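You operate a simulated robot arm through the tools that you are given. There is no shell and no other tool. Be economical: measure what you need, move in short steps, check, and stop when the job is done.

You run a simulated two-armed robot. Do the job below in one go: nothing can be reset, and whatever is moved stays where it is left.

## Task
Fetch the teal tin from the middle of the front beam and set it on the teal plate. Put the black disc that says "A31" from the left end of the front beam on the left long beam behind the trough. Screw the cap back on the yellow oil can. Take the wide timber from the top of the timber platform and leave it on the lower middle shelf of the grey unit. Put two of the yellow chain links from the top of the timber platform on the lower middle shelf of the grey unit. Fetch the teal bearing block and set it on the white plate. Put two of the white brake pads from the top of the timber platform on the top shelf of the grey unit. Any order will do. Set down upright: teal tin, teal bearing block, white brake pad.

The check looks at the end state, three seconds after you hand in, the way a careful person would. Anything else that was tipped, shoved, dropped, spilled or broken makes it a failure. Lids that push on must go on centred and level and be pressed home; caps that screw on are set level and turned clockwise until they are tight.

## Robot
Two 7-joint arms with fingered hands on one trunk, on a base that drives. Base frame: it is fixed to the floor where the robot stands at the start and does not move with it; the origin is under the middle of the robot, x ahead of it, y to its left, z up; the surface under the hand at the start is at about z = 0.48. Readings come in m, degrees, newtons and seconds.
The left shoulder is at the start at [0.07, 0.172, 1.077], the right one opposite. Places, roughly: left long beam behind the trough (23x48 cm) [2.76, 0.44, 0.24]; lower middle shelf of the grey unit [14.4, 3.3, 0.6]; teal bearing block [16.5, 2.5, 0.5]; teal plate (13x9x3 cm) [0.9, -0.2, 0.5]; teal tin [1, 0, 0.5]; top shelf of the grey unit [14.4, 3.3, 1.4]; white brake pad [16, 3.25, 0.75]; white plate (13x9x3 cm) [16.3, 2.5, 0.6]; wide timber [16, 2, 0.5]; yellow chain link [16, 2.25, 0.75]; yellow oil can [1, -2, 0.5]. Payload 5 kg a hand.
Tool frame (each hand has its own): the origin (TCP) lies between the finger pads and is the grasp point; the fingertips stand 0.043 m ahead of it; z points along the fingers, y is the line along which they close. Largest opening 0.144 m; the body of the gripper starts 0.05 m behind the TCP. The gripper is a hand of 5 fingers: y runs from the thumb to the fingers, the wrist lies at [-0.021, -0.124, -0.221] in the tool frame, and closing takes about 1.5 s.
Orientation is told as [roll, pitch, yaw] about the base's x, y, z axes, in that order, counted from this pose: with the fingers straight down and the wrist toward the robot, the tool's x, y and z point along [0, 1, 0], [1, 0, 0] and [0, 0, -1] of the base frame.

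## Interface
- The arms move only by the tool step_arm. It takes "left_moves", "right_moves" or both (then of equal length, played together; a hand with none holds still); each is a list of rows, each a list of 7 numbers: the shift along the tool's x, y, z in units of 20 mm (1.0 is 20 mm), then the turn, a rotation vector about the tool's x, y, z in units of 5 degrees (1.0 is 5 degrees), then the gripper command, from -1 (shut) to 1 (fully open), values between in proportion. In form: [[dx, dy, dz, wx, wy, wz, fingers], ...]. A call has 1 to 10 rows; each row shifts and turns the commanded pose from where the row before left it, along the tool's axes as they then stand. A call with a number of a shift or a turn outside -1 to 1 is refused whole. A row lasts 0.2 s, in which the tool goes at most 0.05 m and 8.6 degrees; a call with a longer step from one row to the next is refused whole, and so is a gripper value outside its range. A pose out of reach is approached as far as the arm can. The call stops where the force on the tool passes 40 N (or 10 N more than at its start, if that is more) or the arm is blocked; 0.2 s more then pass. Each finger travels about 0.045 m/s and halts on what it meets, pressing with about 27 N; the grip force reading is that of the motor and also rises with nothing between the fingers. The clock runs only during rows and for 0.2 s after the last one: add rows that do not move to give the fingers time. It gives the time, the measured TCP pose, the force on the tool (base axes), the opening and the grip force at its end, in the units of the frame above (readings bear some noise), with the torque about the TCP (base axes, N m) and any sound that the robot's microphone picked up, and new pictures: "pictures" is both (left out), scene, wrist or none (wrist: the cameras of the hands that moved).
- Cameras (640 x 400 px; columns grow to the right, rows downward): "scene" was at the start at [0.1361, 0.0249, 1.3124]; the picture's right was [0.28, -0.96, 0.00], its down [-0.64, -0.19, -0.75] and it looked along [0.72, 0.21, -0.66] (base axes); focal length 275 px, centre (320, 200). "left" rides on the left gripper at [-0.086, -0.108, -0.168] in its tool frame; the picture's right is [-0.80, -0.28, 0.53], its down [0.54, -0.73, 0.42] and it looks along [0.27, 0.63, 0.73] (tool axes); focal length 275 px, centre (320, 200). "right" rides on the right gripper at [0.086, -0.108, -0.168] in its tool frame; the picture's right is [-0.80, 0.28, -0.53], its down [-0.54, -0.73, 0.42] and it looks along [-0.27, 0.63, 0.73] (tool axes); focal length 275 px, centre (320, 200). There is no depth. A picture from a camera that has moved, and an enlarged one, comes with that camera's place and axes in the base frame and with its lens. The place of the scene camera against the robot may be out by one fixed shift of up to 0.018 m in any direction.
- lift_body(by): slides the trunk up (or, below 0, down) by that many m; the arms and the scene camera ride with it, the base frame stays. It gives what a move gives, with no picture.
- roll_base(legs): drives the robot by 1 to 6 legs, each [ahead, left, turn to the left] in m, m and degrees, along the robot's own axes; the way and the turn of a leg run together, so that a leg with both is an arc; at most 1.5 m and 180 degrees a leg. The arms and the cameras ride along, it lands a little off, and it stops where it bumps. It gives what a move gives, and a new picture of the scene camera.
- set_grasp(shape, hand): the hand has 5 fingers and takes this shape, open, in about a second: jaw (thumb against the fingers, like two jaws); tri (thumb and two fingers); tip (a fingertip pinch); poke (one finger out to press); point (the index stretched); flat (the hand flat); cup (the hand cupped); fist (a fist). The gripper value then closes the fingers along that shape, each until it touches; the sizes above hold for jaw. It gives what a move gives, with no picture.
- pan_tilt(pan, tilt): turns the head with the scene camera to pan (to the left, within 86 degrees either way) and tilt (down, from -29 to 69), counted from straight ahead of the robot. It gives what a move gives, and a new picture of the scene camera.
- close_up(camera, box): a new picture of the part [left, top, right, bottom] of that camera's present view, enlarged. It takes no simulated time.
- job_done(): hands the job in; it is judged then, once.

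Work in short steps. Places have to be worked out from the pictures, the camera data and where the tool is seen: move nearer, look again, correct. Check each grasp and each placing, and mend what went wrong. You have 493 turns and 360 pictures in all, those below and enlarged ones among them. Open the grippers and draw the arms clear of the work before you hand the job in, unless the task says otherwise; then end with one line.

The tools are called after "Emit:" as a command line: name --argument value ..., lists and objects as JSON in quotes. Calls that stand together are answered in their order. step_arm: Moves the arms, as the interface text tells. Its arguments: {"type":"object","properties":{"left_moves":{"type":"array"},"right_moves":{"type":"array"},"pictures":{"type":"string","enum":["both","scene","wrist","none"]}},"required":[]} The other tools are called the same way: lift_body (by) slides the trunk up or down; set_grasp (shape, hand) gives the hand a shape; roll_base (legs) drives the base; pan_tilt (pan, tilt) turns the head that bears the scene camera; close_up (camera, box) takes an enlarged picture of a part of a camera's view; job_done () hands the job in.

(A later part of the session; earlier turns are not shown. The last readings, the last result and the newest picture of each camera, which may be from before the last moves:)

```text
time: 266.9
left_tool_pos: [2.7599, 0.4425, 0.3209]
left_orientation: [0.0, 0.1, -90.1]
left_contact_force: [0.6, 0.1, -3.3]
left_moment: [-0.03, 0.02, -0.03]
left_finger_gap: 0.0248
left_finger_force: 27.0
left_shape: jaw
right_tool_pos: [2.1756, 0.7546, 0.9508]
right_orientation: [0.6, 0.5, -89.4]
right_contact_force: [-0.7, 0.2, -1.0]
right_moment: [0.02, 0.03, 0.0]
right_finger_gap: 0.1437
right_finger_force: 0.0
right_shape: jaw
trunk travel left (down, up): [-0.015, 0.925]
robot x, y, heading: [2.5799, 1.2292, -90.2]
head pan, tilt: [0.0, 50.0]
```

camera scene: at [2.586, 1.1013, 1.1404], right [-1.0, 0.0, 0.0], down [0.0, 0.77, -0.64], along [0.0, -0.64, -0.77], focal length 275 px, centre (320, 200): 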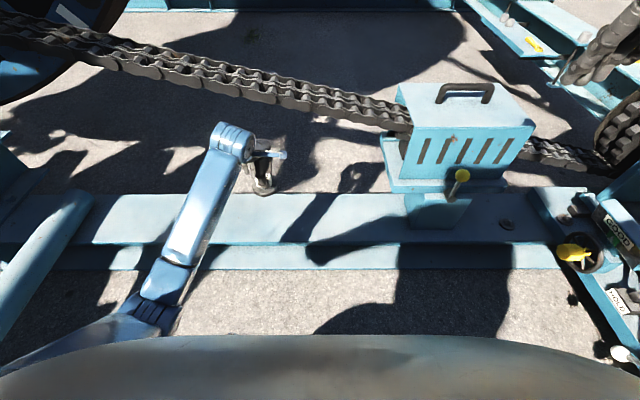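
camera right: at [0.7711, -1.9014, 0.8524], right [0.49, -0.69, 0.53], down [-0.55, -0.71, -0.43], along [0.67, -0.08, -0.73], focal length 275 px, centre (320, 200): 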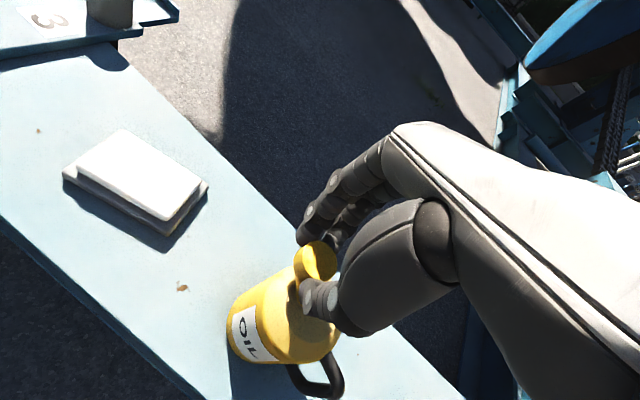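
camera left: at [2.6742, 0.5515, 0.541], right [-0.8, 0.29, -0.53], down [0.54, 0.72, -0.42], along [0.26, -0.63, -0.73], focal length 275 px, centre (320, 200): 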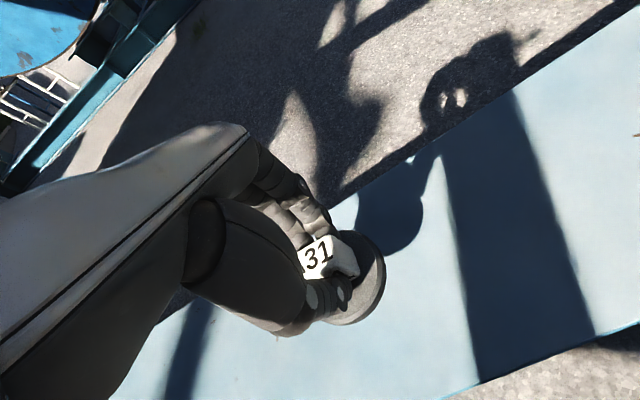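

Emit:
step_arm --left_moves '[[0, 0, 0.15, 0, 0, 0, -1], [0, 0, 0.15, 0, 0, 0, -1], [0, 0, 0.15, 0, 0, 0, -1], [0, 0, 0.1, 0, 0, 0, -1], [0, 0, 0, 0, 0, 0, -1]]' --pictures "wrist"

```text
time: 268.1
left_tool_pos: [2.7603, 0.4444, 0.3111]
left_orientation: [-0.1, 0.3, -90.2]
left_contact_force: [0.4, -0.4, -2.9]
left_moment: [-0.04, 0.01, 0.0]
left_finger_gap: 0.0251
left_finger_force: 26.4
left_shape: jaw
right_tool_pos: [2.1757, 0.7537, 0.9503]
right_orientation: [0.6, 0.5, -89.5]
right_contact_force: [-0.1, 0.6, -0.4]
right_moment: [0.04, -0.02, 0.0]
right_finger_gap: 0.1441
right_finger_force: 0.0
right_shape: jaw
trunk travel left (down, up): [-0.015, 0.925]
robot x, y, heading: [2.581, 1.2291, -90.3]
head pan, tilt: [0.0, 50.0]
camera left: at [2.673, 0.5509, 0.4794], right [-0.8, 0.29, -0.53], down [0.54, 0.73, -0.42], along [0.26, -0.63, -0.73], focal length 275 px, centre (320, 200)
```

left: 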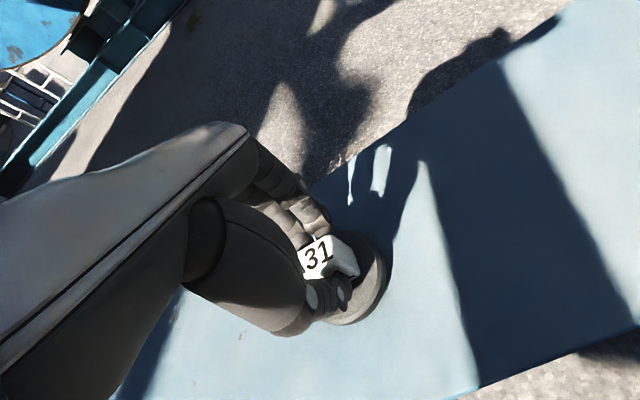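

Shadow and disc are about to meet. A few more 2 mm steps.

Emit:
step_arm --left_moves '[[0, 0, 0.12, 0, 0, 0, -1], [0, 0, 0.12, 0, 0, 0, -1], [0, 0, 0, 0, 0, 0, -1]]' --pictures "none"

Emit:
step_arm --left_moves '[[0, 0, 0.1, 0, 0, 0, -1], [0, 0, 0.1, 0, 0, 0, -1], [0, 0, 0, 0, 0, 0, -1]]' --pictures "none"

```text
time: 268.9
left_tool_pos: [2.7591, 0.4427, 0.3066]
left_orientation: [-0.1, 0.1, -90.2]
left_contact_force: [-0.1, 0.9, 3.7]
left_moment: [-0.13, 0.0, -0.01]
left_finger_gap: 0.025
left_finger_force: 27.3
left_shape: jaw
right_tool_pos: [2.1755, 0.7544, 0.9506]
right_orientation: [0.6, 0.4, -89.5]
right_contact_force: [1.2, 0.2, 0.2]
right_moment: [0.01, -0.01, 0.03]
right_finger_gap: 0.1438
right_finger_force: 0.1
right_shape: jaw
trunk travel left (down, up): [-0.015, 0.925]
robot x, y, heading: [2.5789, 1.2282, -89.9]
head pan, tilt: [0.0, 50.0]
```

```text
time: 269.7
left_tool_pos: [2.759, 0.4416, 0.3058]
left_orientation: [-0.2, -0.3, -90.2]
left_contact_force: [2.5, 1.4, 21.9]
left_moment: [-0.03, -0.13, 0.02]
left_finger_gap: 0.0258
left_finger_force: 26.9
left_shape: jaw
right_tool_pos: [2.1761, 0.7561, 0.9514]
right_orientation: [0.6, 0.4, -89.5]
right_contact_force: [-0.2, -0.1, 0.6]
right_moment: [-0.01, 0.02, 0.0]
right_finger_gap: 0.1439
right_finger_force: 0.1
right_shape: jaw
trunk travel left (down, up): [-0.015, 0.925]
robot x, y, heading: [2.5817, 1.2289, -89.9]
head pan, tilt: [0.0, 50.0]
```

Contact at z≈0.306. I'll ease off, open and lift away.

Emit:
step_arm --left_moves '[[0, 0, -0.15, 0, 0, 0, -1], [0, 0, 0, 0, 0, 0, -0.6], [0, 0, 0, 0, 0, 0, -0.2], [0, 0, 0, 0, 0, 0, 0.1], [0, 0, 0, 0, 0, 0, 0.1], [0, 0, -0.6, 0, 0, 0, 0.1], [0, 0, -1, 0, 0, 0, 0.1], [0, 0, -1, 0, 0, 0, 0.1], [0, 0, -1, 0, 0, 0, 0.1], [0, 0, -1, 0, 0, 0, 0.1]]' --pictures "none"

Emit:
step_arm --left_moves '[[0.3, -0.6, -1, 0, 0, 0, 1], [0.3, -0.6, -1, 0, 0, 0, 1], [0.3, -0.6, -1, 0, 0, 0, 1], [0.3, -0.6, -1, 0, 0, 0, 1], [0.3, -0.8, -1, 0, 0, 0, 1], [0.3, -0.8, -1, 0, 0, 0, 1], [0.3, -0.8, -1, 0, 0, 0, 1], [0.3, -0.8, -1, 0, 0, 0, 1]]' --pictures "both"

```text
time: 271.9
left_tool_pos: [2.7596, 0.4431, 0.3988]
left_orientation: [0.0, 0.1, -90.1]
left_contact_force: [-0.9, -0.5, -1.1]
left_moment: [0.01, -0.02, 0.02]
left_finger_gap: 0.0787
left_finger_force: 0.1
left_shape: jaw
right_tool_pos: [2.1755, 0.7552, 0.9492]
right_orientation: [0.6, 0.5, -89.5]
right_contact_force: [0.6, 0.2, -0.5]
right_moment: [-0.01, -0.02, 0.01]
right_finger_gap: 0.144
right_finger_force: 0.1
right_shape: jaw
trunk travel left (down, up): [-0.015, 0.925]
robot x, y, heading: [2.5824, 1.2273, -90.1]
head pan, tilt: [0.0, 50.0]
```

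```text
time: 273.7
left_tool_pos: [2.8076, 0.555, 0.5603]
left_orientation: [0.0, 0.2, -90.1]
left_contact_force: [-0.1, 0.1, 0.3]
left_moment: [-0.02, 0.01, 0.01]
left_finger_gap: 0.1438
left_finger_force: 0.2
left_shape: jaw
right_tool_pos: [2.1754, 0.7545, 0.9503]
right_orientation: [0.6, 0.5, -89.4]
right_contact_force: [0.0, 0.1, 0.8]
right_moment: [0.0, 0.0, 0.0]
right_finger_gap: 0.144
right_finger_force: 0.0
right_shape: jaw
trunk travel left (down, up): [-0.015, 0.925]
robot x, y, heading: [2.5803, 1.2283, -90.4]
head pan, tilt: [0.0, 50.0]
camera scene: at [2.5858, 1.1019, 1.1404], right [-1.0, 0.0, 0.0], down [0.0, 0.77, -0.64], along [0.0, -0.64, -0.77], focal length 275 px, centre (320, 200)
camera left: at [2.7215, 0.6637, 0.7286], right [-0.8, 0.29, -0.53], down [0.54, 0.72, -0.42], along [0.26, -0.63, -0.73], focal length 275 px, centre (320, 200)
```

scene: 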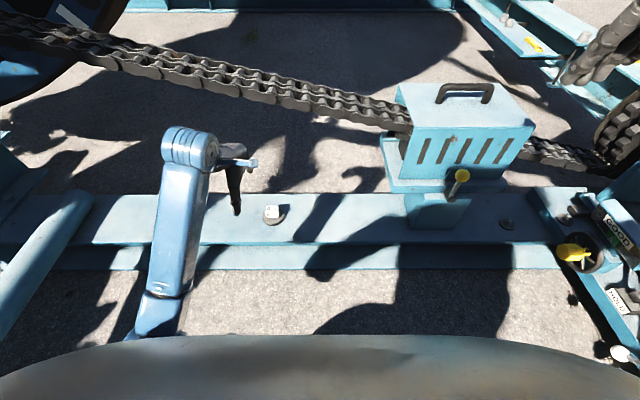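
left: 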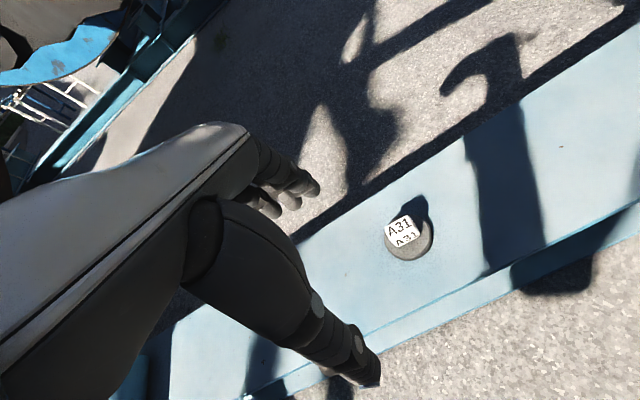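

A31 stands on the beam. I'll tuck the left hand, raise the trunk again, back away and look along +x.

Emit:
step_arm --left_moves '[[0.2, -0.8, -1, 0, 0, 0, 1], [0.2, -0.8, -1, 0, 0, 0, 1], [0.2, -0.8, -1, 0, 0, 0, 1], [0.2, -0.8, -1, 0, 0, 0, 1], [0.2, -0.8, -1, 0, 0, 0, 1], [0, -0.2, -1, 0, 0, 0, 1], [0, 0, -1, 0, 0, 0, 1], [0, 0, -1, 0, 0, 0, 1], [0, 0, -1, 0, 0, 0, 1]]' --pictures "none"

Emit:
lift_body --by 0.16

Emit:
roll_base --legs '[[-1.4, 0, 0], [0, 0, 90]]'

Emit:
pan_tilt --pan 0 --tilt 15

```text
time: 275.7
left_tool_pos: [2.8295, 0.6389, 0.74]
left_orientation: [-0.1, 0.2, -90.2]
left_contact_force: [0.1, 0.3, 0.4]
left_moment: [-0.01, 0.02, -0.01]
left_finger_gap: 0.1437
left_finger_force: 0.0
left_shape: jaw
right_tool_pos: [2.1749, 0.7539, 0.9497]
right_orientation: [0.5, 0.5, -89.4]
right_contact_force: [0.2, 0.2, -0.1]
right_moment: [-0.03, 0.03, 0.02]
right_finger_gap: 0.1439
right_finger_force: 0.0
right_shape: jaw
trunk travel left (down, up): [-0.015, 0.925]
robot x, y, heading: [2.5802, 1.225, -89.9]
head pan, tilt: [0.0, 50.0]
```

```text
time: 277.5
left_tool_pos: [2.8286, 0.6385, 0.899]
left_orientation: [-0.2, 0.1, -90.1]
left_contact_force: [0.2, 0.2, -0.2]
left_moment: [0.0, 0.03, -0.03]
left_finger_gap: 0.1438
left_finger_force: 0.0
left_shape: jaw
right_tool_pos: [2.1754, 0.7538, 1.11]
right_orientation: [0.6, 0.6, -89.4]
right_contact_force: [0.7, 0.5, -0.7]
right_moment: [0.01, -0.01, 0.0]
right_finger_gap: 0.1438
right_finger_force: 0.1
right_shape: jaw
trunk travel left (down, up): [-0.175, 0.765]
robot x, y, heading: [2.5797, 1.2284, -90.2]
head pan, tilt: [0.0, 50.0]
```

```text
time: 288.3
left_tool_pos: [3.1826, 2.8676, 0.9004]
left_orientation: [-0.1, 0.2, -0.5]
left_contact_force: [-0.8, 0.5, -0.6]
left_moment: [-0.04, -0.03, 0.01]
left_finger_gap: 0.1436
left_finger_force: 0.1
left_shape: jaw
right_tool_pos: [3.0616, 2.216, 1.1101]
right_orientation: [0.6, 0.5, 0.2]
right_contact_force: [0.2, 0.0, 0.9]
right_moment: [-0.02, 0.0, 0.0]
right_finger_gap: 0.1438
right_finger_force: 0.0
right_shape: jaw
trunk travel left (down, up): [-0.175, 0.765]
robot x, y, heading: [2.5901, 2.6232, -0.7]
head pan, tilt: [0.0, 50.0]
camera scene: at [2.7234, 2.624, 1.3004], right [-0.01, -1.0, 0.0], down [-0.77, 0.01, -0.64], along [0.64, -0.01, -0.77], focal length 275 px, centre (320, 200)
```

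scene: 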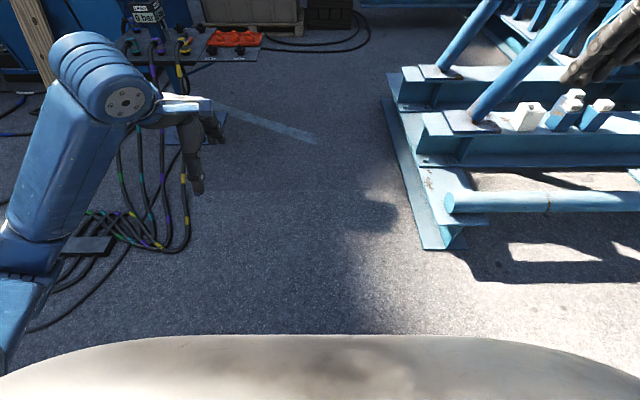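

```text
time: 289.3
left_tool_pos: [3.1821, 2.8686, 0.8994]
left_orientation: [-0.1, 0.2, -0.5]
left_contact_force: [0.2, 0.5, -0.4]
left_moment: [0.03, -0.02, -0.03]
left_finger_gap: 0.144
left_finger_force: 0.0
left_shape: jaw
right_tool_pos: [3.0614, 2.2154, 1.1098]
right_orientation: [0.6, 0.6, 0.2]
right_contact_force: [0.2, 0.3, -0.3]
right_moment: [-0.03, -0.01, -0.01]
right_finger_gap: 0.1438
right_finger_force: 0.1
right_shape: jaw
trunk travel left (down, up): [-0.175, 0.765]
robot x, y, heading: [2.5937, 2.6222, -0.4]
head pan, tilt: [0.0, 15.0]
camera scene: at [2.7398, 2.6237, 1.3541], right [-0.01, -1.0, 0.0], down [-0.26, 0.0, -0.97], along [0.97, -0.01, -0.26], focal length 275 px, centre (320, 200)
```

scene: 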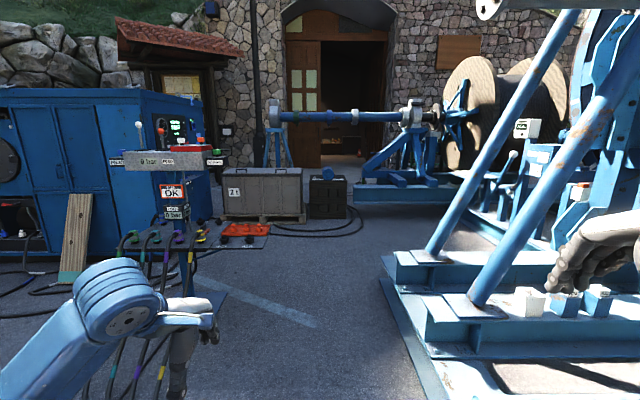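

A doorway in the stone wall lies ahead, probably the way to x≈14–16, with crates and a pipe stand in between. I'll drive forward a little and look closer.

Emit:
roll_base --legs '[[1.4, 0.12, 0.5]]'

Emit:
pan_tilt --pan 0 --tilt 18

```text
time: 296.4
left_tool_pos: [4.604, 2.999, 0.8999]
left_orientation: [-0.1, 0.2, 0.5]
left_contact_force: [0.4, -0.5, 0.3]
left_moment: [0.01, 0.0, -0.03]
left_finger_gap: 0.1438
left_finger_force: 0.1
left_shape: jaw
right_tool_pos: [4.4959, 2.344, 1.1092]
right_orientation: [0.6, 0.4, 1.3]
right_contact_force: [0.0, 0.5, 0.3]
right_moment: [0.01, 0.02, -0.01]
right_finger_gap: 0.1438
right_finger_force: 0.0
right_shape: jaw
trunk travel left (down, up): [-0.175, 0.765]
robot x, y, heading: [4.0182, 2.7445, 0.5]
head pan, tilt: [0.0, 15.0]
camera scene: at [4.166, 2.746, 1.3541], right [0.01, -1.0, 0.0], down [-0.26, 0.0, -0.97], along [0.97, 0.01, -0.26], focal length 275 px, centre (320, 200)
```

scene: 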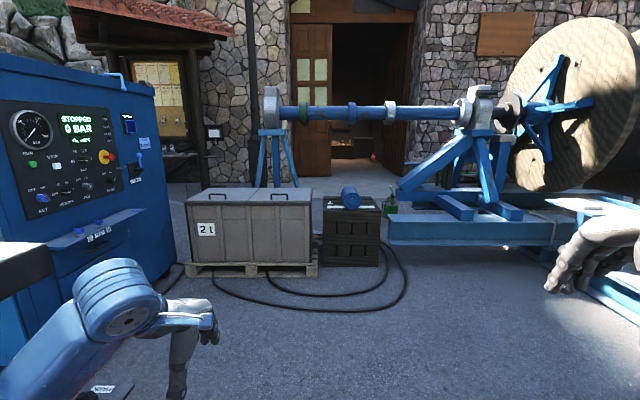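

```text
time: 297.1
left_tool_pos: [4.6034, 2.9981, 0.9]
left_orientation: [-0.1, 0.2, 0.5]
left_contact_force: [-0.2, 0.0, -0.4]
left_moment: [-0.01, 0.01, 0.02]
left_finger_gap: 0.1435
left_finger_force: 0.1
left_shape: jaw
right_tool_pos: [4.4954, 2.3449, 1.1099]
right_orientation: [0.5, 0.5, 1.4]
right_contact_force: [-0.7, -0.2, 0.0]
right_moment: [0.01, -0.01, -0.02]
right_finger_gap: 0.1439
right_finger_force: 0.0
right_shape: jaw
trunk travel left (down, up): [-0.175, 0.765]
robot x, y, heading: [4.0149, 2.745, 0.3]
head pan, tilt: [0.0, 18.0]
camera scene: at [4.1656, 2.7459, 1.3493], right [0.01, -1.0, 0.0], down [-0.31, 0.0, -0.95], along [0.95, 0.01, -0.31], focal length 275 px, centre (320, 200)
```

scene: 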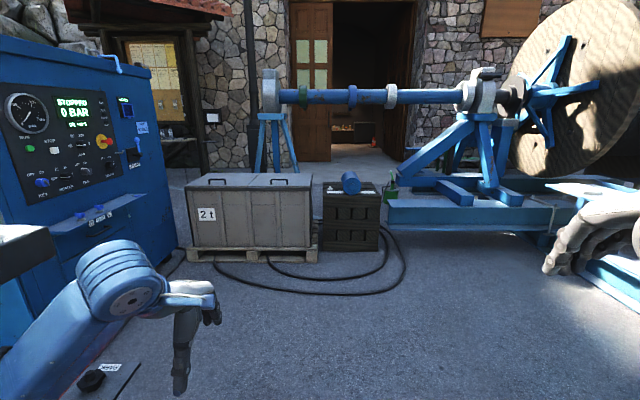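

The crates, pipe stand and cabinet leave narrow gaps. I'll look to the right for another way round.

Emit:
pan_tilt --pan -45 --tilt 22

Emit:
pan_tilt --pan 60 --tilt 22

```text
time: 298.2
left_tool_pos: [4.6041, 2.9989, 0.9007]
left_orientation: [0.0, 0.1, 0.5]
left_contact_force: [-0.1, 0.6, -0.5]
left_moment: [0.01, 0.0, -0.04]
left_finger_gap: 0.1443
left_finger_force: 0.0
left_shape: jaw
right_tool_pos: [4.4957, 2.3432, 1.1106]
right_orientation: [0.6, 0.5, 1.3]
right_contact_force: [-0.5, 0.3, -0.5]
right_moment: [0.0, 0.0, 0.02]
right_finger_gap: 0.1439
right_finger_force: 0.0
right_shape: jaw
trunk travel left (down, up): [-0.175, 0.765]
robot x, y, heading: [4.0151, 2.7446, 0.4]
head pan, tilt: [-45.0, 22.0]
camera scene: at [4.1386, 2.6801, 1.3428], right [-0.7, -0.71, 0.0], down [-0.27, 0.26, -0.93], along [0.66, -0.65, -0.37], focal length 275 px, centre (320, 200)
```

scene: 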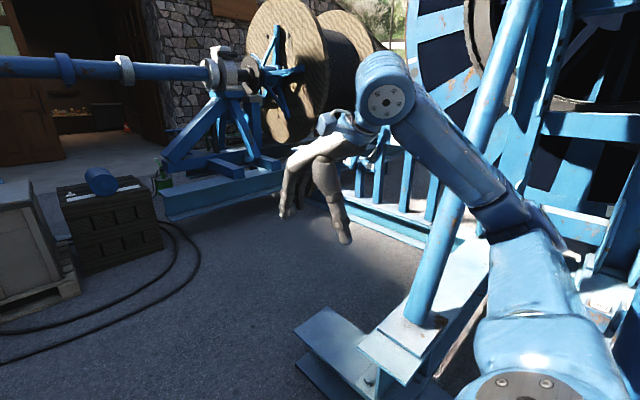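

```text
time: 300.0
left_tool_pos: [4.603, 2.999, 0.8992]
left_orientation: [-0.1, 0.1, 0.5]
left_contact_force: [-0.3, -0.1, -0.6]
left_moment: [-0.01, 0.0, 0.04]
left_finger_gap: 0.144
left_finger_force: 0.1
left_shape: jaw
right_tool_pos: [4.4945, 2.3434, 1.111]
right_orientation: [0.6, 0.5, 1.3]
right_contact_force: [1.1, 0.3, -0.4]
right_moment: [0.03, 0.03, -0.01]
right_finger_gap: 0.1441
right_finger_force: 0.0
right_shape: jaw
trunk travel left (down, up): [-0.175, 0.765]
robot x, y, heading: [4.0179, 2.7439, 0.8]
head pan, tilt: [60.0, 22.0]
camera scene: at [4.1179, 2.8258, 1.3428], right [0.87, -0.49, 0.0], down [-0.18, -0.33, -0.93], along [0.46, 0.81, -0.37], focal length 275 px, centre (320, 200)
```

scene: 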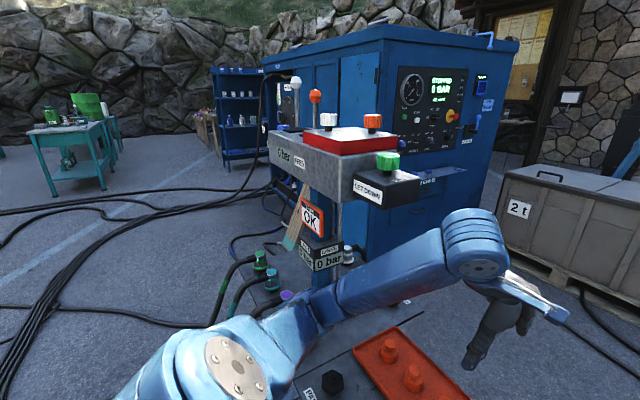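

The nearest gaps look too small. I'll go ahead 1.2 m, away from the control stand, and look at the right-hand side again.

Emit:
roll_base --legs '[[1.3, -0.35, -0.8]]'

Emit:
pan_tilt --pan -40 --tilt 20

```text
time: 306.6
left_tool_pos: [5.8771, 2.6135, 0.8998]
left_orientation: [-0.2, 0.2, -1.3]
left_contact_force: [0.0, 0.4, -0.2]
left_moment: [-0.02, -0.03, 0.0]
left_finger_gap: 0.1438
left_finger_force: 0.0
left_shape: jaw
right_tool_pos: [5.7491, 1.9613, 1.1108]
right_orientation: [0.6, 0.5, -0.5]
right_contact_force: [0.1, -0.4, 0.4]
right_moment: [-0.01, -0.02, 0.02]
right_finger_gap: 0.1438
right_finger_force: 0.1
right_shape: jaw
trunk travel left (down, up): [-0.175, 0.765]
robot x, y, heading: [5.2843, 2.375, -1.2]
head pan, tilt: [60.0, 22.0]
camera scene: at [5.3864, 2.4549, 1.3428], right [0.86, -0.52, 0.0], down [-0.19, -0.32, -0.93], along [0.48, 0.79, -0.37], focal length 275 px, centre (320, 200)
```

scene: 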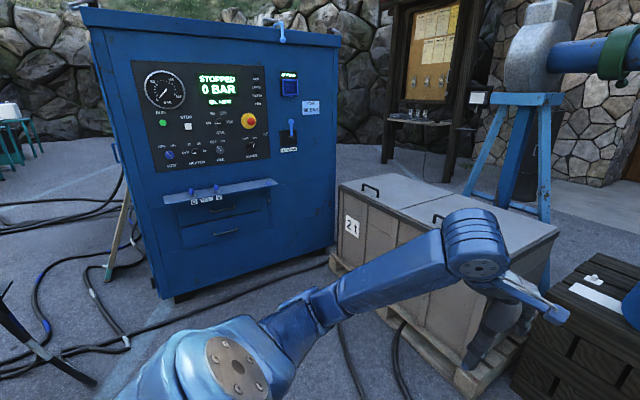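

```text
time: 308.4
left_tool_pos: [5.8765, 2.6124, 0.8989]
left_orientation: [-0.1, 0.1, -1.3]
left_contact_force: [0.5, 0.1, -1.1]
left_moment: [0.03, -0.01, -0.01]
left_finger_gap: 0.1437
left_finger_force: 0.0
left_shape: jaw
right_tool_pos: [5.7485, 1.961, 1.1103]
right_orientation: [0.6, 0.5, -0.5]
right_contact_force: [0.4, -0.7, 1.0]
right_moment: [0.05, -0.01, -0.03]
right_finger_gap: 0.1438
right_finger_force: 0.0
right_shape: jaw
trunk travel left (down, up): [-0.175, 0.765]
robot x, y, heading: [5.2832, 2.3806, -1.3]
head pan, tilt: [-40.0, 20.0]
camera scene: at [5.4081, 2.3143, 1.346], right [-0.66, -0.75, 0.0], down [-0.26, 0.23, -0.94], along [0.71, -0.62, -0.34], focal length 275 px, centre (320, 200)
```

scene: 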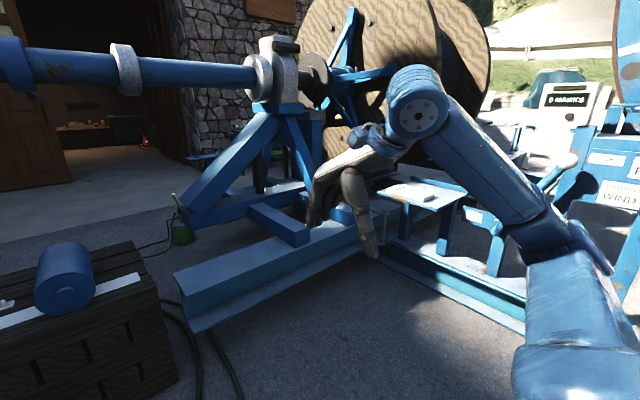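

The way to the door leads round the left of the blue cabinet (behind it there seems to be a wide corridor at y≈6–7.8). I'll back out, then go left.

Emit:
roll_base --legs '[[-1.3, 0.33, 1.3], [-0.9, 0, 0], [0, 0, 90], [1.5, 0, 0]]'

Emit:
pan_tilt --pan -35 --tilt 15

```text
time: 330.4
left_tool_pos: [2.8225, 4.8296, 0.8997]
left_orientation: [-0.2, 0.2, 90.3]
left_contact_force: [-0.5, 0.7, -0.1]
left_moment: [0.0, -0.01, 0.01]
left_finger_gap: 0.1436
left_finger_force: 0.1
left_shape: jaw
right_tool_pos: [3.4774, 4.7198, 1.1099]
right_orientation: [0.6, 0.5, 91.3]
right_contact_force: [-0.5, 0.1, 0.4]
right_moment: [-0.02, -0.03, 0.01]
right_finger_gap: 0.144
right_finger_force: 0.1
right_shape: jaw
trunk travel left (down, up): [-0.175, 0.765]
robot x, y, heading: [3.0796, 4.2437, 90.6]
head pan, tilt: [-40.0, 20.0]
camera scene: at [3.1407, 4.3662, 1.346], right [0.77, -0.64, 0.0], down [-0.22, -0.26, -0.94], along [0.6, 0.72, -0.34], focal length 275 px, centre (320, 200)
```

scene: 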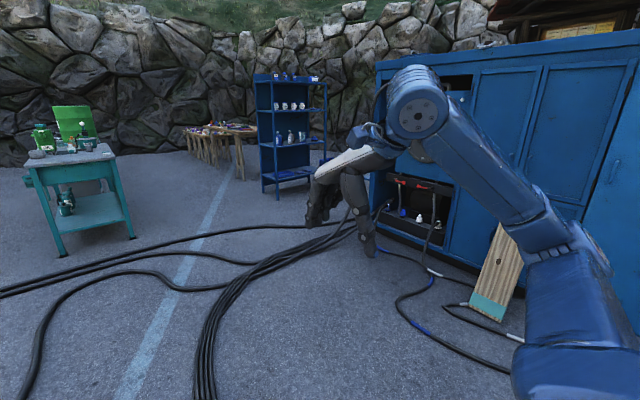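

```text
time: 331.0
left_tool_pos: [2.8233, 4.8305, 0.8996]
left_orientation: [-0.2, 0.1, 90.3]
left_contact_force: [-1.4, 0.3, -0.1]
left_moment: [-0.02, -0.02, 0.0]
left_finger_gap: 0.1439
left_finger_force: 0.1
left_shape: jaw
right_tool_pos: [3.477, 4.7207, 1.1103]
right_orientation: [0.6, 0.5, 91.2]
right_contact_force: [0.1, 0.1, -0.3]
right_moment: [0.0, 0.01, -0.04]
right_finger_gap: 0.1437
right_finger_force: 0.1
right_shape: jaw
trunk travel left (down, up): [-0.175, 0.765]
robot x, y, heading: [3.0721, 4.2416, 90.6]
head pan, tilt: [-35.0, 15.0]
camera scene: at [3.1344, 4.3709, 1.3541], right [0.82, -0.57, 0.0], down [-0.15, -0.21, -0.97], along [0.55, 0.8, -0.26], focal length 275 px, centre (320, 200)
```

scene: 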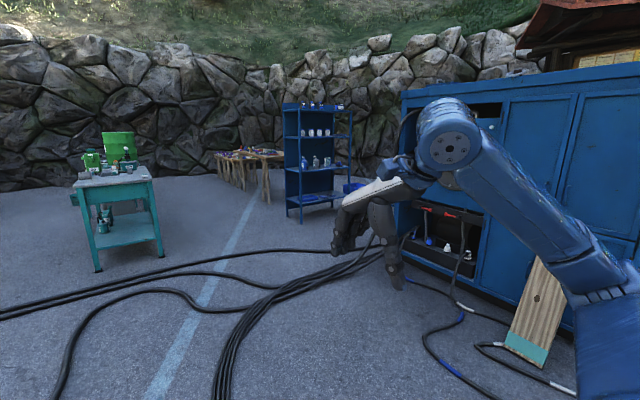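

The corridor behind the cabinet is about 1.6 m wide (y≈6.3–7.9). I'll go diagonally to about (4.4, 7.1), then face +x.

Emit:
roll_base --legs '[[0, 0, -25.6], [1.5, 0, 0], [1.5, 0, 0], [0, 0, -65]]'

Emit:
pan_tilt --pan 0 --tilt 18

```text
time: 349.6
left_tool_pos: [5.0188, 7.1557, 0.8989]
left_orientation: [-0.2, 0.1, -1.3]
left_contact_force: [-0.3, -0.4, 0.3]
left_moment: [-0.02, -0.01, 0.01]
left_finger_gap: 0.144
left_finger_force: 0.1
left_shape: jaw
right_tool_pos: [4.8898, 6.5054, 1.1111]
right_orientation: [0.6, 0.5, -0.5]
right_contact_force: [-0.1, -0.3, 0.3]
right_moment: [-0.01, -0.01, 0.0]
right_finger_gap: 0.1441
right_finger_force: 0.2
right_shape: jaw
trunk travel left (down, up): [-0.175, 0.765]
robot x, y, heading: [4.4244, 6.92, -1.5]
head pan, tilt: [-35.0, 15.0]
camera scene: at [4.5548, 6.864, 1.3541], right [-0.59, -0.81, 0.0], down [-0.21, 0.15, -0.97], along [0.78, -0.57, -0.26], focal length 275 px, centre (320, 200)
```

scene: 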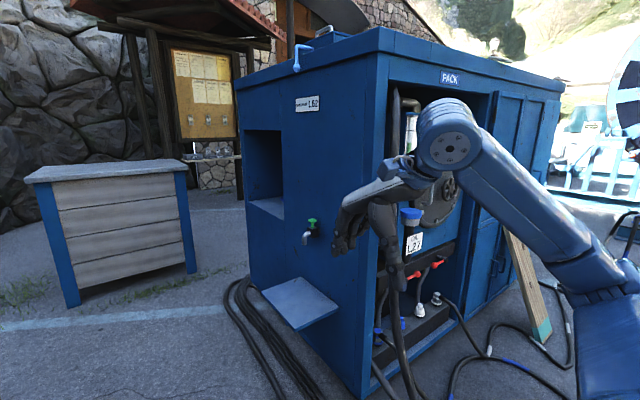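

```text
time: 350.6
left_tool_pos: [5.0186, 7.155, 0.8999]
left_orientation: [0.0, 0.1, -1.4]
left_contact_force: [0.9, 0.7, 0.7]
left_moment: [-0.01, 0.01, 0.04]
left_finger_gap: 0.1435
left_finger_force: 0.0
left_shape: jaw
right_tool_pos: [4.889, 6.5058, 1.1112]
right_orientation: [0.7, 0.5, -0.5]
right_contact_force: [0.6, 0.7, -0.2]
right_moment: [0.01, -0.03, 0.02]
right_finger_gap: 0.1439
right_finger_force: 0.1
right_shape: jaw
trunk travel left (down, up): [-0.175, 0.765]
robot x, y, heading: [4.4254, 6.9175, -1.1]
head pan, tilt: [0.0, 18.0]
camera scene: at [4.5728, 6.9173, 1.3493], right [-0.02, -1.0, 0.0], down [-0.31, 0.01, -0.95], along [0.95, -0.02, -0.31], focal length 275 px, centre (320, 200)
```

scene: 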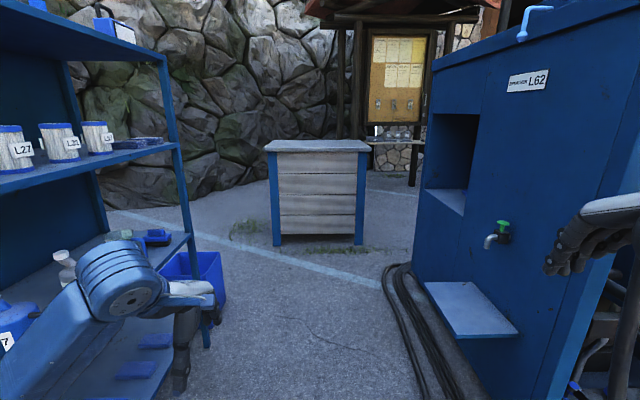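

It's a tight but passable corridor; a slatted box stands at its end (x≈7.2, y 6.4–7.45), with open floor on its left. I'll go ahead 1.5 m along the centre.

Emit:
roll_base --legs '[[0.8, 0.06, 1.1], [0.8, 0, 0]]'

Emit:
pan_tilt --pan 20 --tilt 30

```text
time: 352.7
left_tool_pos: [5.2355, 7.174, 0.8949]
left_orientation: [-0.5, 1.2, 1.1]
left_contact_force: [0.6, 0.1, -0.5]
left_moment: [-0.03, 0.08, 0.0]
left_finger_gap: 0.1438
left_finger_force: 0.1
left_shape: jaw
right_tool_pos: [5.1439, 6.5267, 1.1111]
right_orientation: [1.1, 0.1, 2.7]
right_contact_force: [1.4, -0.8, 0.1]
right_moment: [0.05, 0.14, 0.01]
right_finger_gap: 0.1438
right_finger_force: 0.0
right_shape: jaw
trunk travel left (down, up): [-0.175, 0.765]
robot x, y, heading: [4.6618, 6.9248, 1.9]
head pan, tilt: [0.0, 18.0]
stopped in leg 1: the robot was blocked; the commanded pose is now the measured one
camera scene: at [4.805, 6.9184, 1.3507], right [0.03, -1.0, -0.01], down [-0.3, 0.0, -0.95], along [0.95, 0.04, -0.3], focal length 275 px, centre (320, 200)
```

scene: 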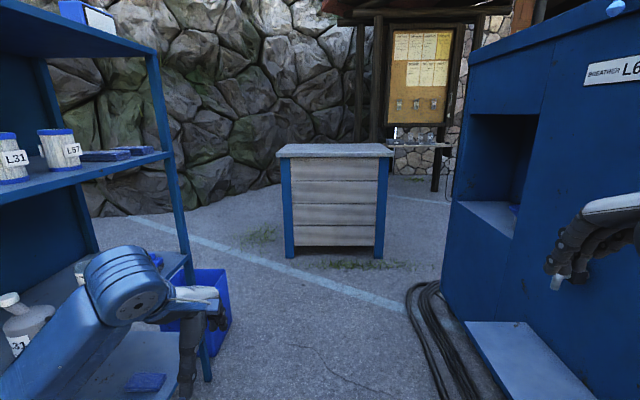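

```text
time: 353.6
left_tool_pos: [5.2349, 7.1738, 0.8954]
left_orientation: [-0.7, 1.0, 0.7]
left_contact_force: [0.5, -1.3, -0.9]
left_moment: [0.04, 0.01, 0.04]
left_finger_gap: 0.1437
left_finger_force: 0.2
left_shape: jaw
right_tool_pos: [5.1405, 6.5256, 1.1103]
right_orientation: [1.1, -0.1, 2.5]
right_contact_force: [0.5, -0.6, 0.4]
right_moment: [0.01, 0.0, 0.0]
right_finger_gap: 0.1443
right_finger_force: 0.1
right_shape: jaw
trunk travel left (down, up): [-0.175, 0.765]
robot x, y, heading: [4.6632, 6.9272, 1.9]
head pan, tilt: [20.0, 30.0]
camera scene: at [4.793, 6.9497, 1.331], right [0.37, -0.93, -0.01], down [-0.46, -0.18, -0.87], along [0.81, 0.33, -0.49], focal length 275 px, centre (320, 200)
```

scene: 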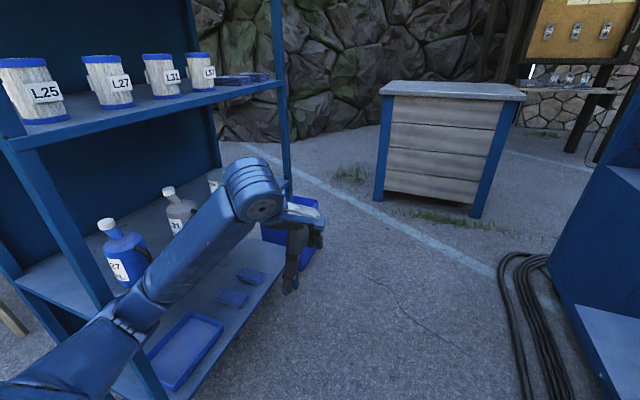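

My left forearm touched the shelf post, so I'll back off at once (nothing seems to have moved). Then I'll stretch both arms forward to make the robot narrower.

Emit:
roll_base --legs '[[-0.35, -0.05, -1.9]]'

Emit:
close_up --camera "scene" --box '[0, 0, 400, 400]'

```text
time: 355.9
left_tool_pos: [4.902, 7.1072, 0.8897]
left_orientation: [-1.1, 1.3, -1.4]
left_contact_force: [-1.0, 0.0, 0.3]
left_moment: [-0.01, -0.05, 0.03]
left_finger_gap: 0.1438
left_finger_force: 0.0
left_shape: jaw
right_tool_pos: [4.7861, 6.4662, 1.1113]
right_orientation: [0.5, 0.4, 0.1]
right_contact_force: [-0.3, 0.0, -0.4]
right_moment: [-0.01, -0.04, 0.0]
right_finger_gap: 0.1438
right_finger_force: 0.1
right_shape: jaw
trunk travel left (down, up): [-0.175, 0.765]
robot x, y, heading: [4.3131, 6.8749, -0.3]
head pan, tilt: [20.0, 30.0]
camera scene: at [4.455, 6.9051, 1.33], right [0.34, -0.94, 0.0], down [-0.47, -0.17, -0.87], along [0.82, 0.29, -0.5], focal length 275 px, centre (320, 200)
```

scene: 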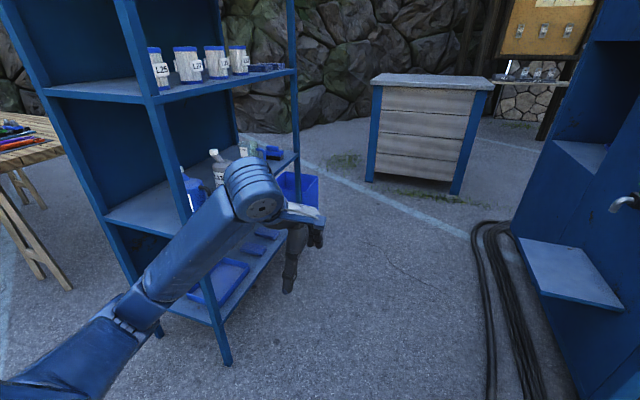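

```text
1.00 times, centred on (200, 200) of scene (not enlarged: the box is as wide or as high as the picture)
camera zoom: at [4.455, 6.9051, 1.33], right [0.34, -0.94, 0.0], down [-0.47, -0.17, -0.87], along [0.82, 0.29, -0.5], focal length 275 px, centre (440, 200)
```

zoom: 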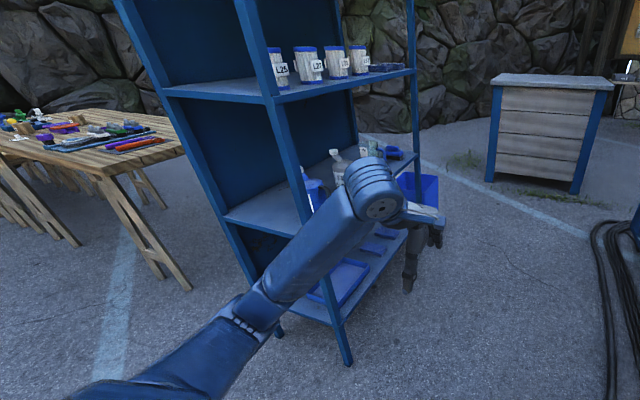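

The shelf front is at y≈7.57 and my elbow sticks out about 0.6 m. I'll stretch both hands well forward (about 0.9 m ahead) to narrow the arms.

Emit:
step_arm --left_moves '[[-0.05, 0.85, 0, 0, 0, 0, 0], [-0.05, 0.85, 0, 0, 0, 0, 0], [-0.05, 0.85, 0, 0, 0, 0, 0], [-0.05, 0.85, 0, 0, 0, 0, 0], [-0.05, 0.85, 0, 0, 0, 0, 0], [-0.05, 0.85, 0, 0, 0, 0, 0], [-0.05, 0.85, 0, 0, 0, 0, 0], [-0.05, 0.85, 0, 0, 0, 0, 0], [-0.05, 0.85, 0, 0, 0, 0, 0], [-0.05, 0.85, 0, 0, 0, 0, 0]]' --right_moves '[[0.5, 1, 0.4, 0, 0, 0, 0], [0.5, 1, 0.4, 0, 0, 0, 0], [0.5, 1, 0.4, 0, 0, 0, 0], [0.5, 1, 0.4, 0, 0, 0, 0], [0.5, 1, 0.4, 0, 0, 0, 0], [0.5, 1, 0.4, 0, 0, 0, 0], [0.5, 1, 0.4, 0, 0, 0, 0], [0.5, 1, 0.4, 0, 0, 0, 0], [0.5, 1, 0.4, 0, 0, 0, 0], [0.5, 1, 0.4, 0, 0, 0, 0]]' --pictures "none"

Emit:
step_arm --left_moves '[[-0.05, 0.8, 0, 0, 0, 0, 0], [-0.05, 0.8, 0, 0, 0, 0, 0], [-0.05, 0.8, 0, 0, 0, 0, 0], [-0.05, 0.8, 0, 0, 0, 0, 0], [-0.05, 0.8, 0, 0, 0, 0, 0], [-0.05, 0.8, 0, 0, 0, 0, 0], [-0.05, 0.8, 0, 0, 0, 0, 0], [-0.05, 0.8, 0, 0, 0, 0, 0], [-0.05, 0.8, 0, 0, 0, 0, 0]]' --right_moves '[[0.4, 1, 0.4, 0, 0, 0, 0], [0.4, 1, 0.4, 0, 0, 0, 0], [0.4, 1, 0.4, 0, 0, 0, 0], [0.4, 1, 0.4, 0, 0, 0, 0], [0.4, 1, 0.4, 0, 0, 0, 0], [0.4, 1, 0.4, 0, 0, 0, 0], [0.4, 1, 0.4, 0, 0, 0, 0], [0.4, 1, 0.4, 0, 0, 0, 0], [0.4, 1, 0.4, 0, 0, 0, 0]]' --pictures "scene"

```text
time: 358.1
left_tool_pos: [5.0723, 7.0942, 0.883]
left_orientation: [-1.2, 1.5, -1.4]
left_contact_force: [0.7, -0.5, -1.4]
left_moment: [0.02, 0.02, -0.01]
left_finger_gap: 0.0726
left_finger_force: 0.0
left_shape: jaw
right_tool_pos: [4.9866, 6.5671, 1.0299]
right_orientation: [0.5, 0.3, 0.2]
right_contact_force: [1.0, 0.2, 0.2]
right_moment: [-0.05, 0.03, 0.01]
right_finger_gap: 0.0725
right_finger_force: 0.1
right_shape: jaw
trunk travel left (down, up): [-0.175, 0.765]
robot x, y, heading: [4.3168, 6.8746, -0.0]
head pan, tilt: [20.0, 30.0]
```

```text
time: 360.1
left_tool_pos: [5.2169, 7.0809, 0.8794]
left_orientation: [-1.2, 1.5, -1.4]
left_contact_force: [0.0, 0.1, 0.5]
left_moment: [-0.02, 0.04, 0.03]
left_finger_gap: 0.0724
left_finger_force: 0.0
left_shape: jaw
right_tool_pos: [5.1648, 6.6411, 0.9582]
right_orientation: [0.6, 0.4, 0.2]
right_contact_force: [-0.3, 0.8, -1.0]
right_moment: [-0.01, 0.05, 0.02]
right_finger_gap: 0.0725
right_finger_force: 0.0
right_shape: jaw
trunk travel left (down, up): [-0.175, 0.765]
robot x, y, heading: [4.3163, 6.8756, -0.2]
head pan, tilt: [20.0, 30.0]
camera scene: at [4.4572, 6.9053, 1.3297], right [0.34, -0.94, 0.0], down [-0.47, -0.17, -0.87], along [0.82, 0.29, -0.5], focal length 275 px, centre (320, 200)
```

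scene: 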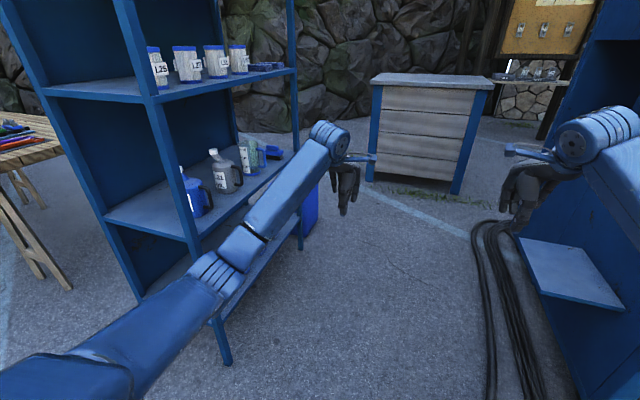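

The elbows are now within about ±0.5 m. The box ahead is about 0.99 m high, so I'll raise both hands to z≈1.2 and then advance to x≈6.2.

Emit:
step_arm --left_moves '[[0, 0, -1, 0, 0, 0, 0], [0, 0, -1, 0, 0, 0, 0], [0, 0, -1, 0, 0, 0, 0], [0, 0, -1, 0, 0, 0, 0], [0, 0, -1, 0, 0, 0, 0], [0, 0, -1, 0, 0, 0, 0], [0, -0.3, -1, 0, 0, 0, 0], [0, -0.3, -1, 0, 0, 0, 0], [0, -0.3, -1, 0, 0, 0, 0], [0, -0.3, -1, 0, 0, 0, 0]]' --right_moves '[[0, 0, -0.8, 0, 0, 0, 0], [0, 0, -0.8, 0, 0, 0, 0], [0, 0, -0.8, 0, 0, 0, 0], [0, 0, -0.8, 0, 0, 0, 0], [0, 0, -0.8, 0, 0, 0, 0], [0, 0, -0.8, 0, 0, 0, 0], [0, -0.2, -0.8, 0, 0, 0, 0], [0, -0.2, -0.8, 0, 0, 0, 0], [0, -0.2, -0.8, 0, 0, 0, 0], [0, -0.2, -0.8, 0, 0, 0, 0]]' --pictures "none"

Emit:
lift_body --by 0.1

Emit:
roll_base --legs '[[0.7, 0.0, 0.2]]'

```text
time: 362.2
left_tool_pos: [5.1945, 7.0849, 1.0841]
left_orientation: [-1.2, 1.3, -1.3]
left_contact_force: [-0.8, 0.1, 0.0]
left_moment: [0.0, -0.07, 0.0]
left_finger_gap: 0.0722
left_finger_force: 0.2
left_shape: jaw
right_tool_pos: [5.1476, 6.6398, 1.1197]
right_orientation: [0.5, 0.3, 0.2]
right_contact_force: [-0.7, 0.2, 0.1]
right_moment: [0.0, 0.0, -0.01]
right_finger_gap: 0.0725
right_finger_force: 0.0
right_shape: jaw
trunk travel left (down, up): [-0.175, 0.765]
robot x, y, heading: [4.3148, 6.8751, -0.5]
head pan, tilt: [20.0, 30.0]
```

```text
time: 363.6
left_tool_pos: [5.196, 7.0844, 1.1816]
left_orientation: [-1.1, 1.4, -1.4]
left_contact_force: [-0.2, -0.2, 0.0]
left_moment: [-0.01, 0.04, -0.02]
left_finger_gap: 0.0726
left_finger_force: 0.1
left_shape: jaw
right_tool_pos: [5.1503, 6.6382, 1.2181]
right_orientation: [0.6, 0.4, 0.3]
right_contact_force: [-0.3, 0.6, 0.2]
right_moment: [-0.01, -0.02, 0.0]
right_finger_gap: 0.0723
right_finger_force: 0.0
right_shape: jaw
trunk travel left (down, up): [-0.275, 0.665]
robot x, y, heading: [4.3139, 6.8769, -0.2]
head pan, tilt: [20.0, 30.0]
```

```text
time: 367.4
left_tool_pos: [5.8955, 7.085, 1.1826]
left_orientation: [-1.1, 1.4, -1.0]
left_contact_force: [-0.5, -0.8, 0.7]
left_moment: [-0.07, 0.0, -0.01]
left_finger_gap: 0.0724
left_finger_force: 0.0
left_shape: jaw
right_tool_pos: [5.8512, 6.6392, 1.2189]
right_orientation: [0.5, 0.3, 0.5]
right_contact_force: [0.3, 0.1, -0.6]
right_moment: [-0.02, 0.05, 0.0]
right_finger_gap: 0.0725
right_finger_force: 0.0
right_shape: jaw
trunk travel left (down, up): [-0.275, 0.665]
robot x, y, heading: [5.0178, 6.8703, -0.1]
head pan, tilt: [20.0, 30.0]
camera scene: at [5.1569, 6.9024, 1.43], right [0.34, -0.94, 0.0], down [-0.47, -0.17, -0.87], along [0.81, 0.29, -0.5], focal length 275 px, centre (320, 200)
```

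scene: 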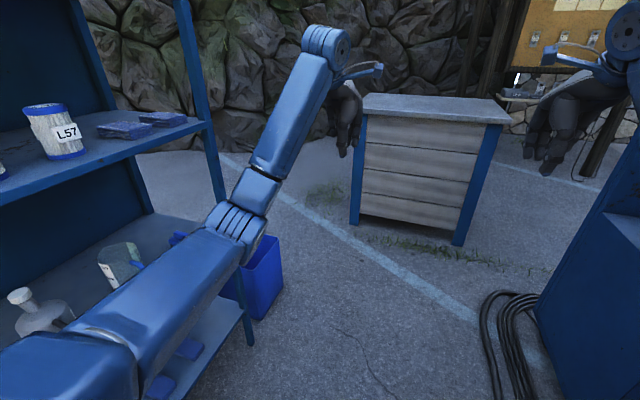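

Clear so far. Another 0.6 m ahead.

Emit:
roll_base --legs '[[0.6, -0.03, 0]]'

```text
time: 370.8
left_tool_pos: [6.5008, 7.0526, 1.1831]
left_orientation: [-1.1, 1.4, -1.0]
left_contact_force: [-0.3, -0.5, -0.1]
left_moment: [-0.01, 0.0, 0.05]
left_finger_gap: 0.0726
left_finger_force: 0.0
left_shape: jaw
right_tool_pos: [6.456, 6.6086, 1.2193]
right_orientation: [0.5, 0.2, 0.6]
right_contact_force: [0.0, -0.3, 0.1]
right_moment: [0.02, -0.02, 0.09]
right_finger_gap: 0.0723
right_finger_force: 0.0
right_shape: jaw
trunk travel left (down, up): [-0.275, 0.665]
robot x, y, heading: [5.6199, 6.8381, 0.1]
head pan, tilt: [20.0, 30.0]
camera scene: at [5.7612, 6.8702, 1.43], right [0.34, -0.94, 0.0], down [-0.47, -0.17, -0.87], along [0.81, 0.29, -0.5], focal length 275 px, centre (320, 200)
```

scene: 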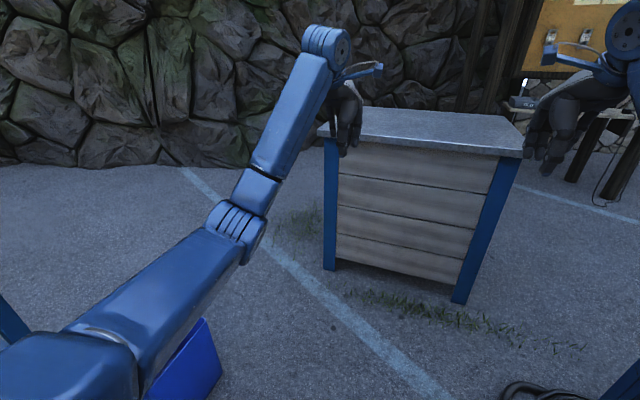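

Past the shelf now. Between the blue bin (6.35, 7.6) and the box corner (7.15, 7.3) there is about 0.85 m. I'll raise the trunk so the arms clear the box, then weave through sideways.

Emit:
lift_body --by 0.22

Emit:
roll_base --legs '[[0.72, 0, 0]]'

Emit:
pan_tilt --pan 55 --tilt 45

```text
time: 373.2
left_tool_pos: [6.5009, 7.0538, 1.4029]
left_orientation: [-1.1, 1.3, -1.1]
left_contact_force: [0.2, 0.0, 0.0]
left_moment: [0.03, -0.02, 0.0]
left_finger_gap: 0.0726
left_finger_force: 0.0
left_shape: jaw
right_tool_pos: [6.4569, 6.6088, 1.4391]
right_orientation: [0.6, 0.4, 0.5]
right_contact_force: [0.0, 0.4, 0.1]
right_moment: [-0.04, -0.01, -0.01]
right_finger_gap: 0.0724
right_finger_force: 0.0
right_shape: jaw
trunk travel left (down, up): [-0.495, 0.445]
robot x, y, heading: [5.6222, 6.8411, -0.1]
head pan, tilt: [20.0, 30.0]
```

```text
time: 377.1
left_tool_pos: [7.2186, 7.0357, 1.4034]
left_orientation: [-1.2, 1.3, -1.8]
left_contact_force: [0.2, -0.1, 0.3]
left_moment: [0.01, -0.05, 0.0]
left_finger_gap: 0.0723
left_finger_force: 0.0
left_shape: jaw
right_tool_pos: [7.1716, 6.5897, 1.4401]
right_orientation: [0.4, 0.3, -0.3]
right_contact_force: [-1.1, 0.5, 0.1]
right_moment: [-0.02, 0.01, -0.03]
right_finger_gap: 0.0726
right_finger_force: 0.1
right_shape: jaw
trunk travel left (down, up): [-0.495, 0.445]
robot x, y, heading: [6.3433, 6.8308, -1.0]
head pan, tilt: [20.0, 30.0]
camera scene: at [6.4788, 6.8623, 1.6501], right [0.33, -0.94, 0.0], down [-0.47, -0.16, -0.87], along [0.82, 0.28, -0.5], focal length 275 px, centre (320, 200)
```

scene: 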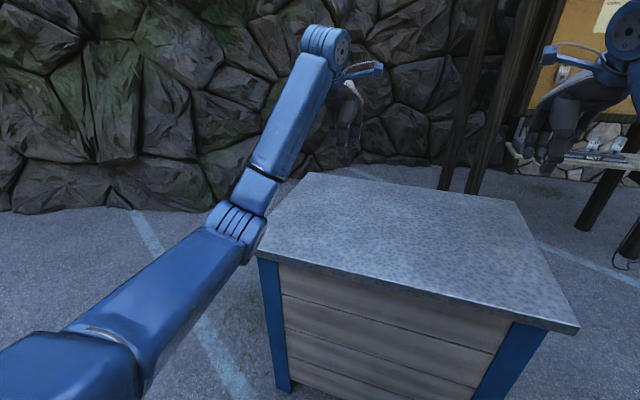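

```text
time: 378.1
left_tool_pos: [7.2203, 7.0358, 1.4029]
left_orientation: [-1.2, 1.4, -1.7]
left_contact_force: [-0.9, -0.5, 0.0]
left_moment: [-0.01, 0.01, 0.01]
left_finger_gap: 0.0723
left_finger_force: 0.0
left_shape: jaw
right_tool_pos: [7.1714, 6.5907, 1.4396]
right_orientation: [0.5, 0.3, -0.2]
right_contact_force: [-0.3, -0.2, 0.1]
right_moment: [-0.02, -0.02, -0.02]
right_finger_gap: 0.0723
right_finger_force: 0.0
right_shape: jaw
trunk travel left (down, up): [-0.495, 0.445]
robot x, y, heading: [6.3387, 6.8312, -1.2]
head pan, tilt: [55.0, 45.0]
camera scene: at [6.442, 6.8985, 1.6274], right [0.81, -0.59, 0.0], down [-0.41, -0.57, -0.71], along [0.41, 0.57, -0.71], focal length 275 px, centre (320, 200)
```

scene: 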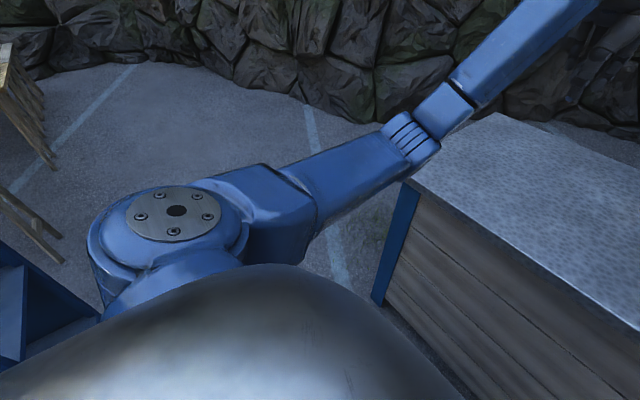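

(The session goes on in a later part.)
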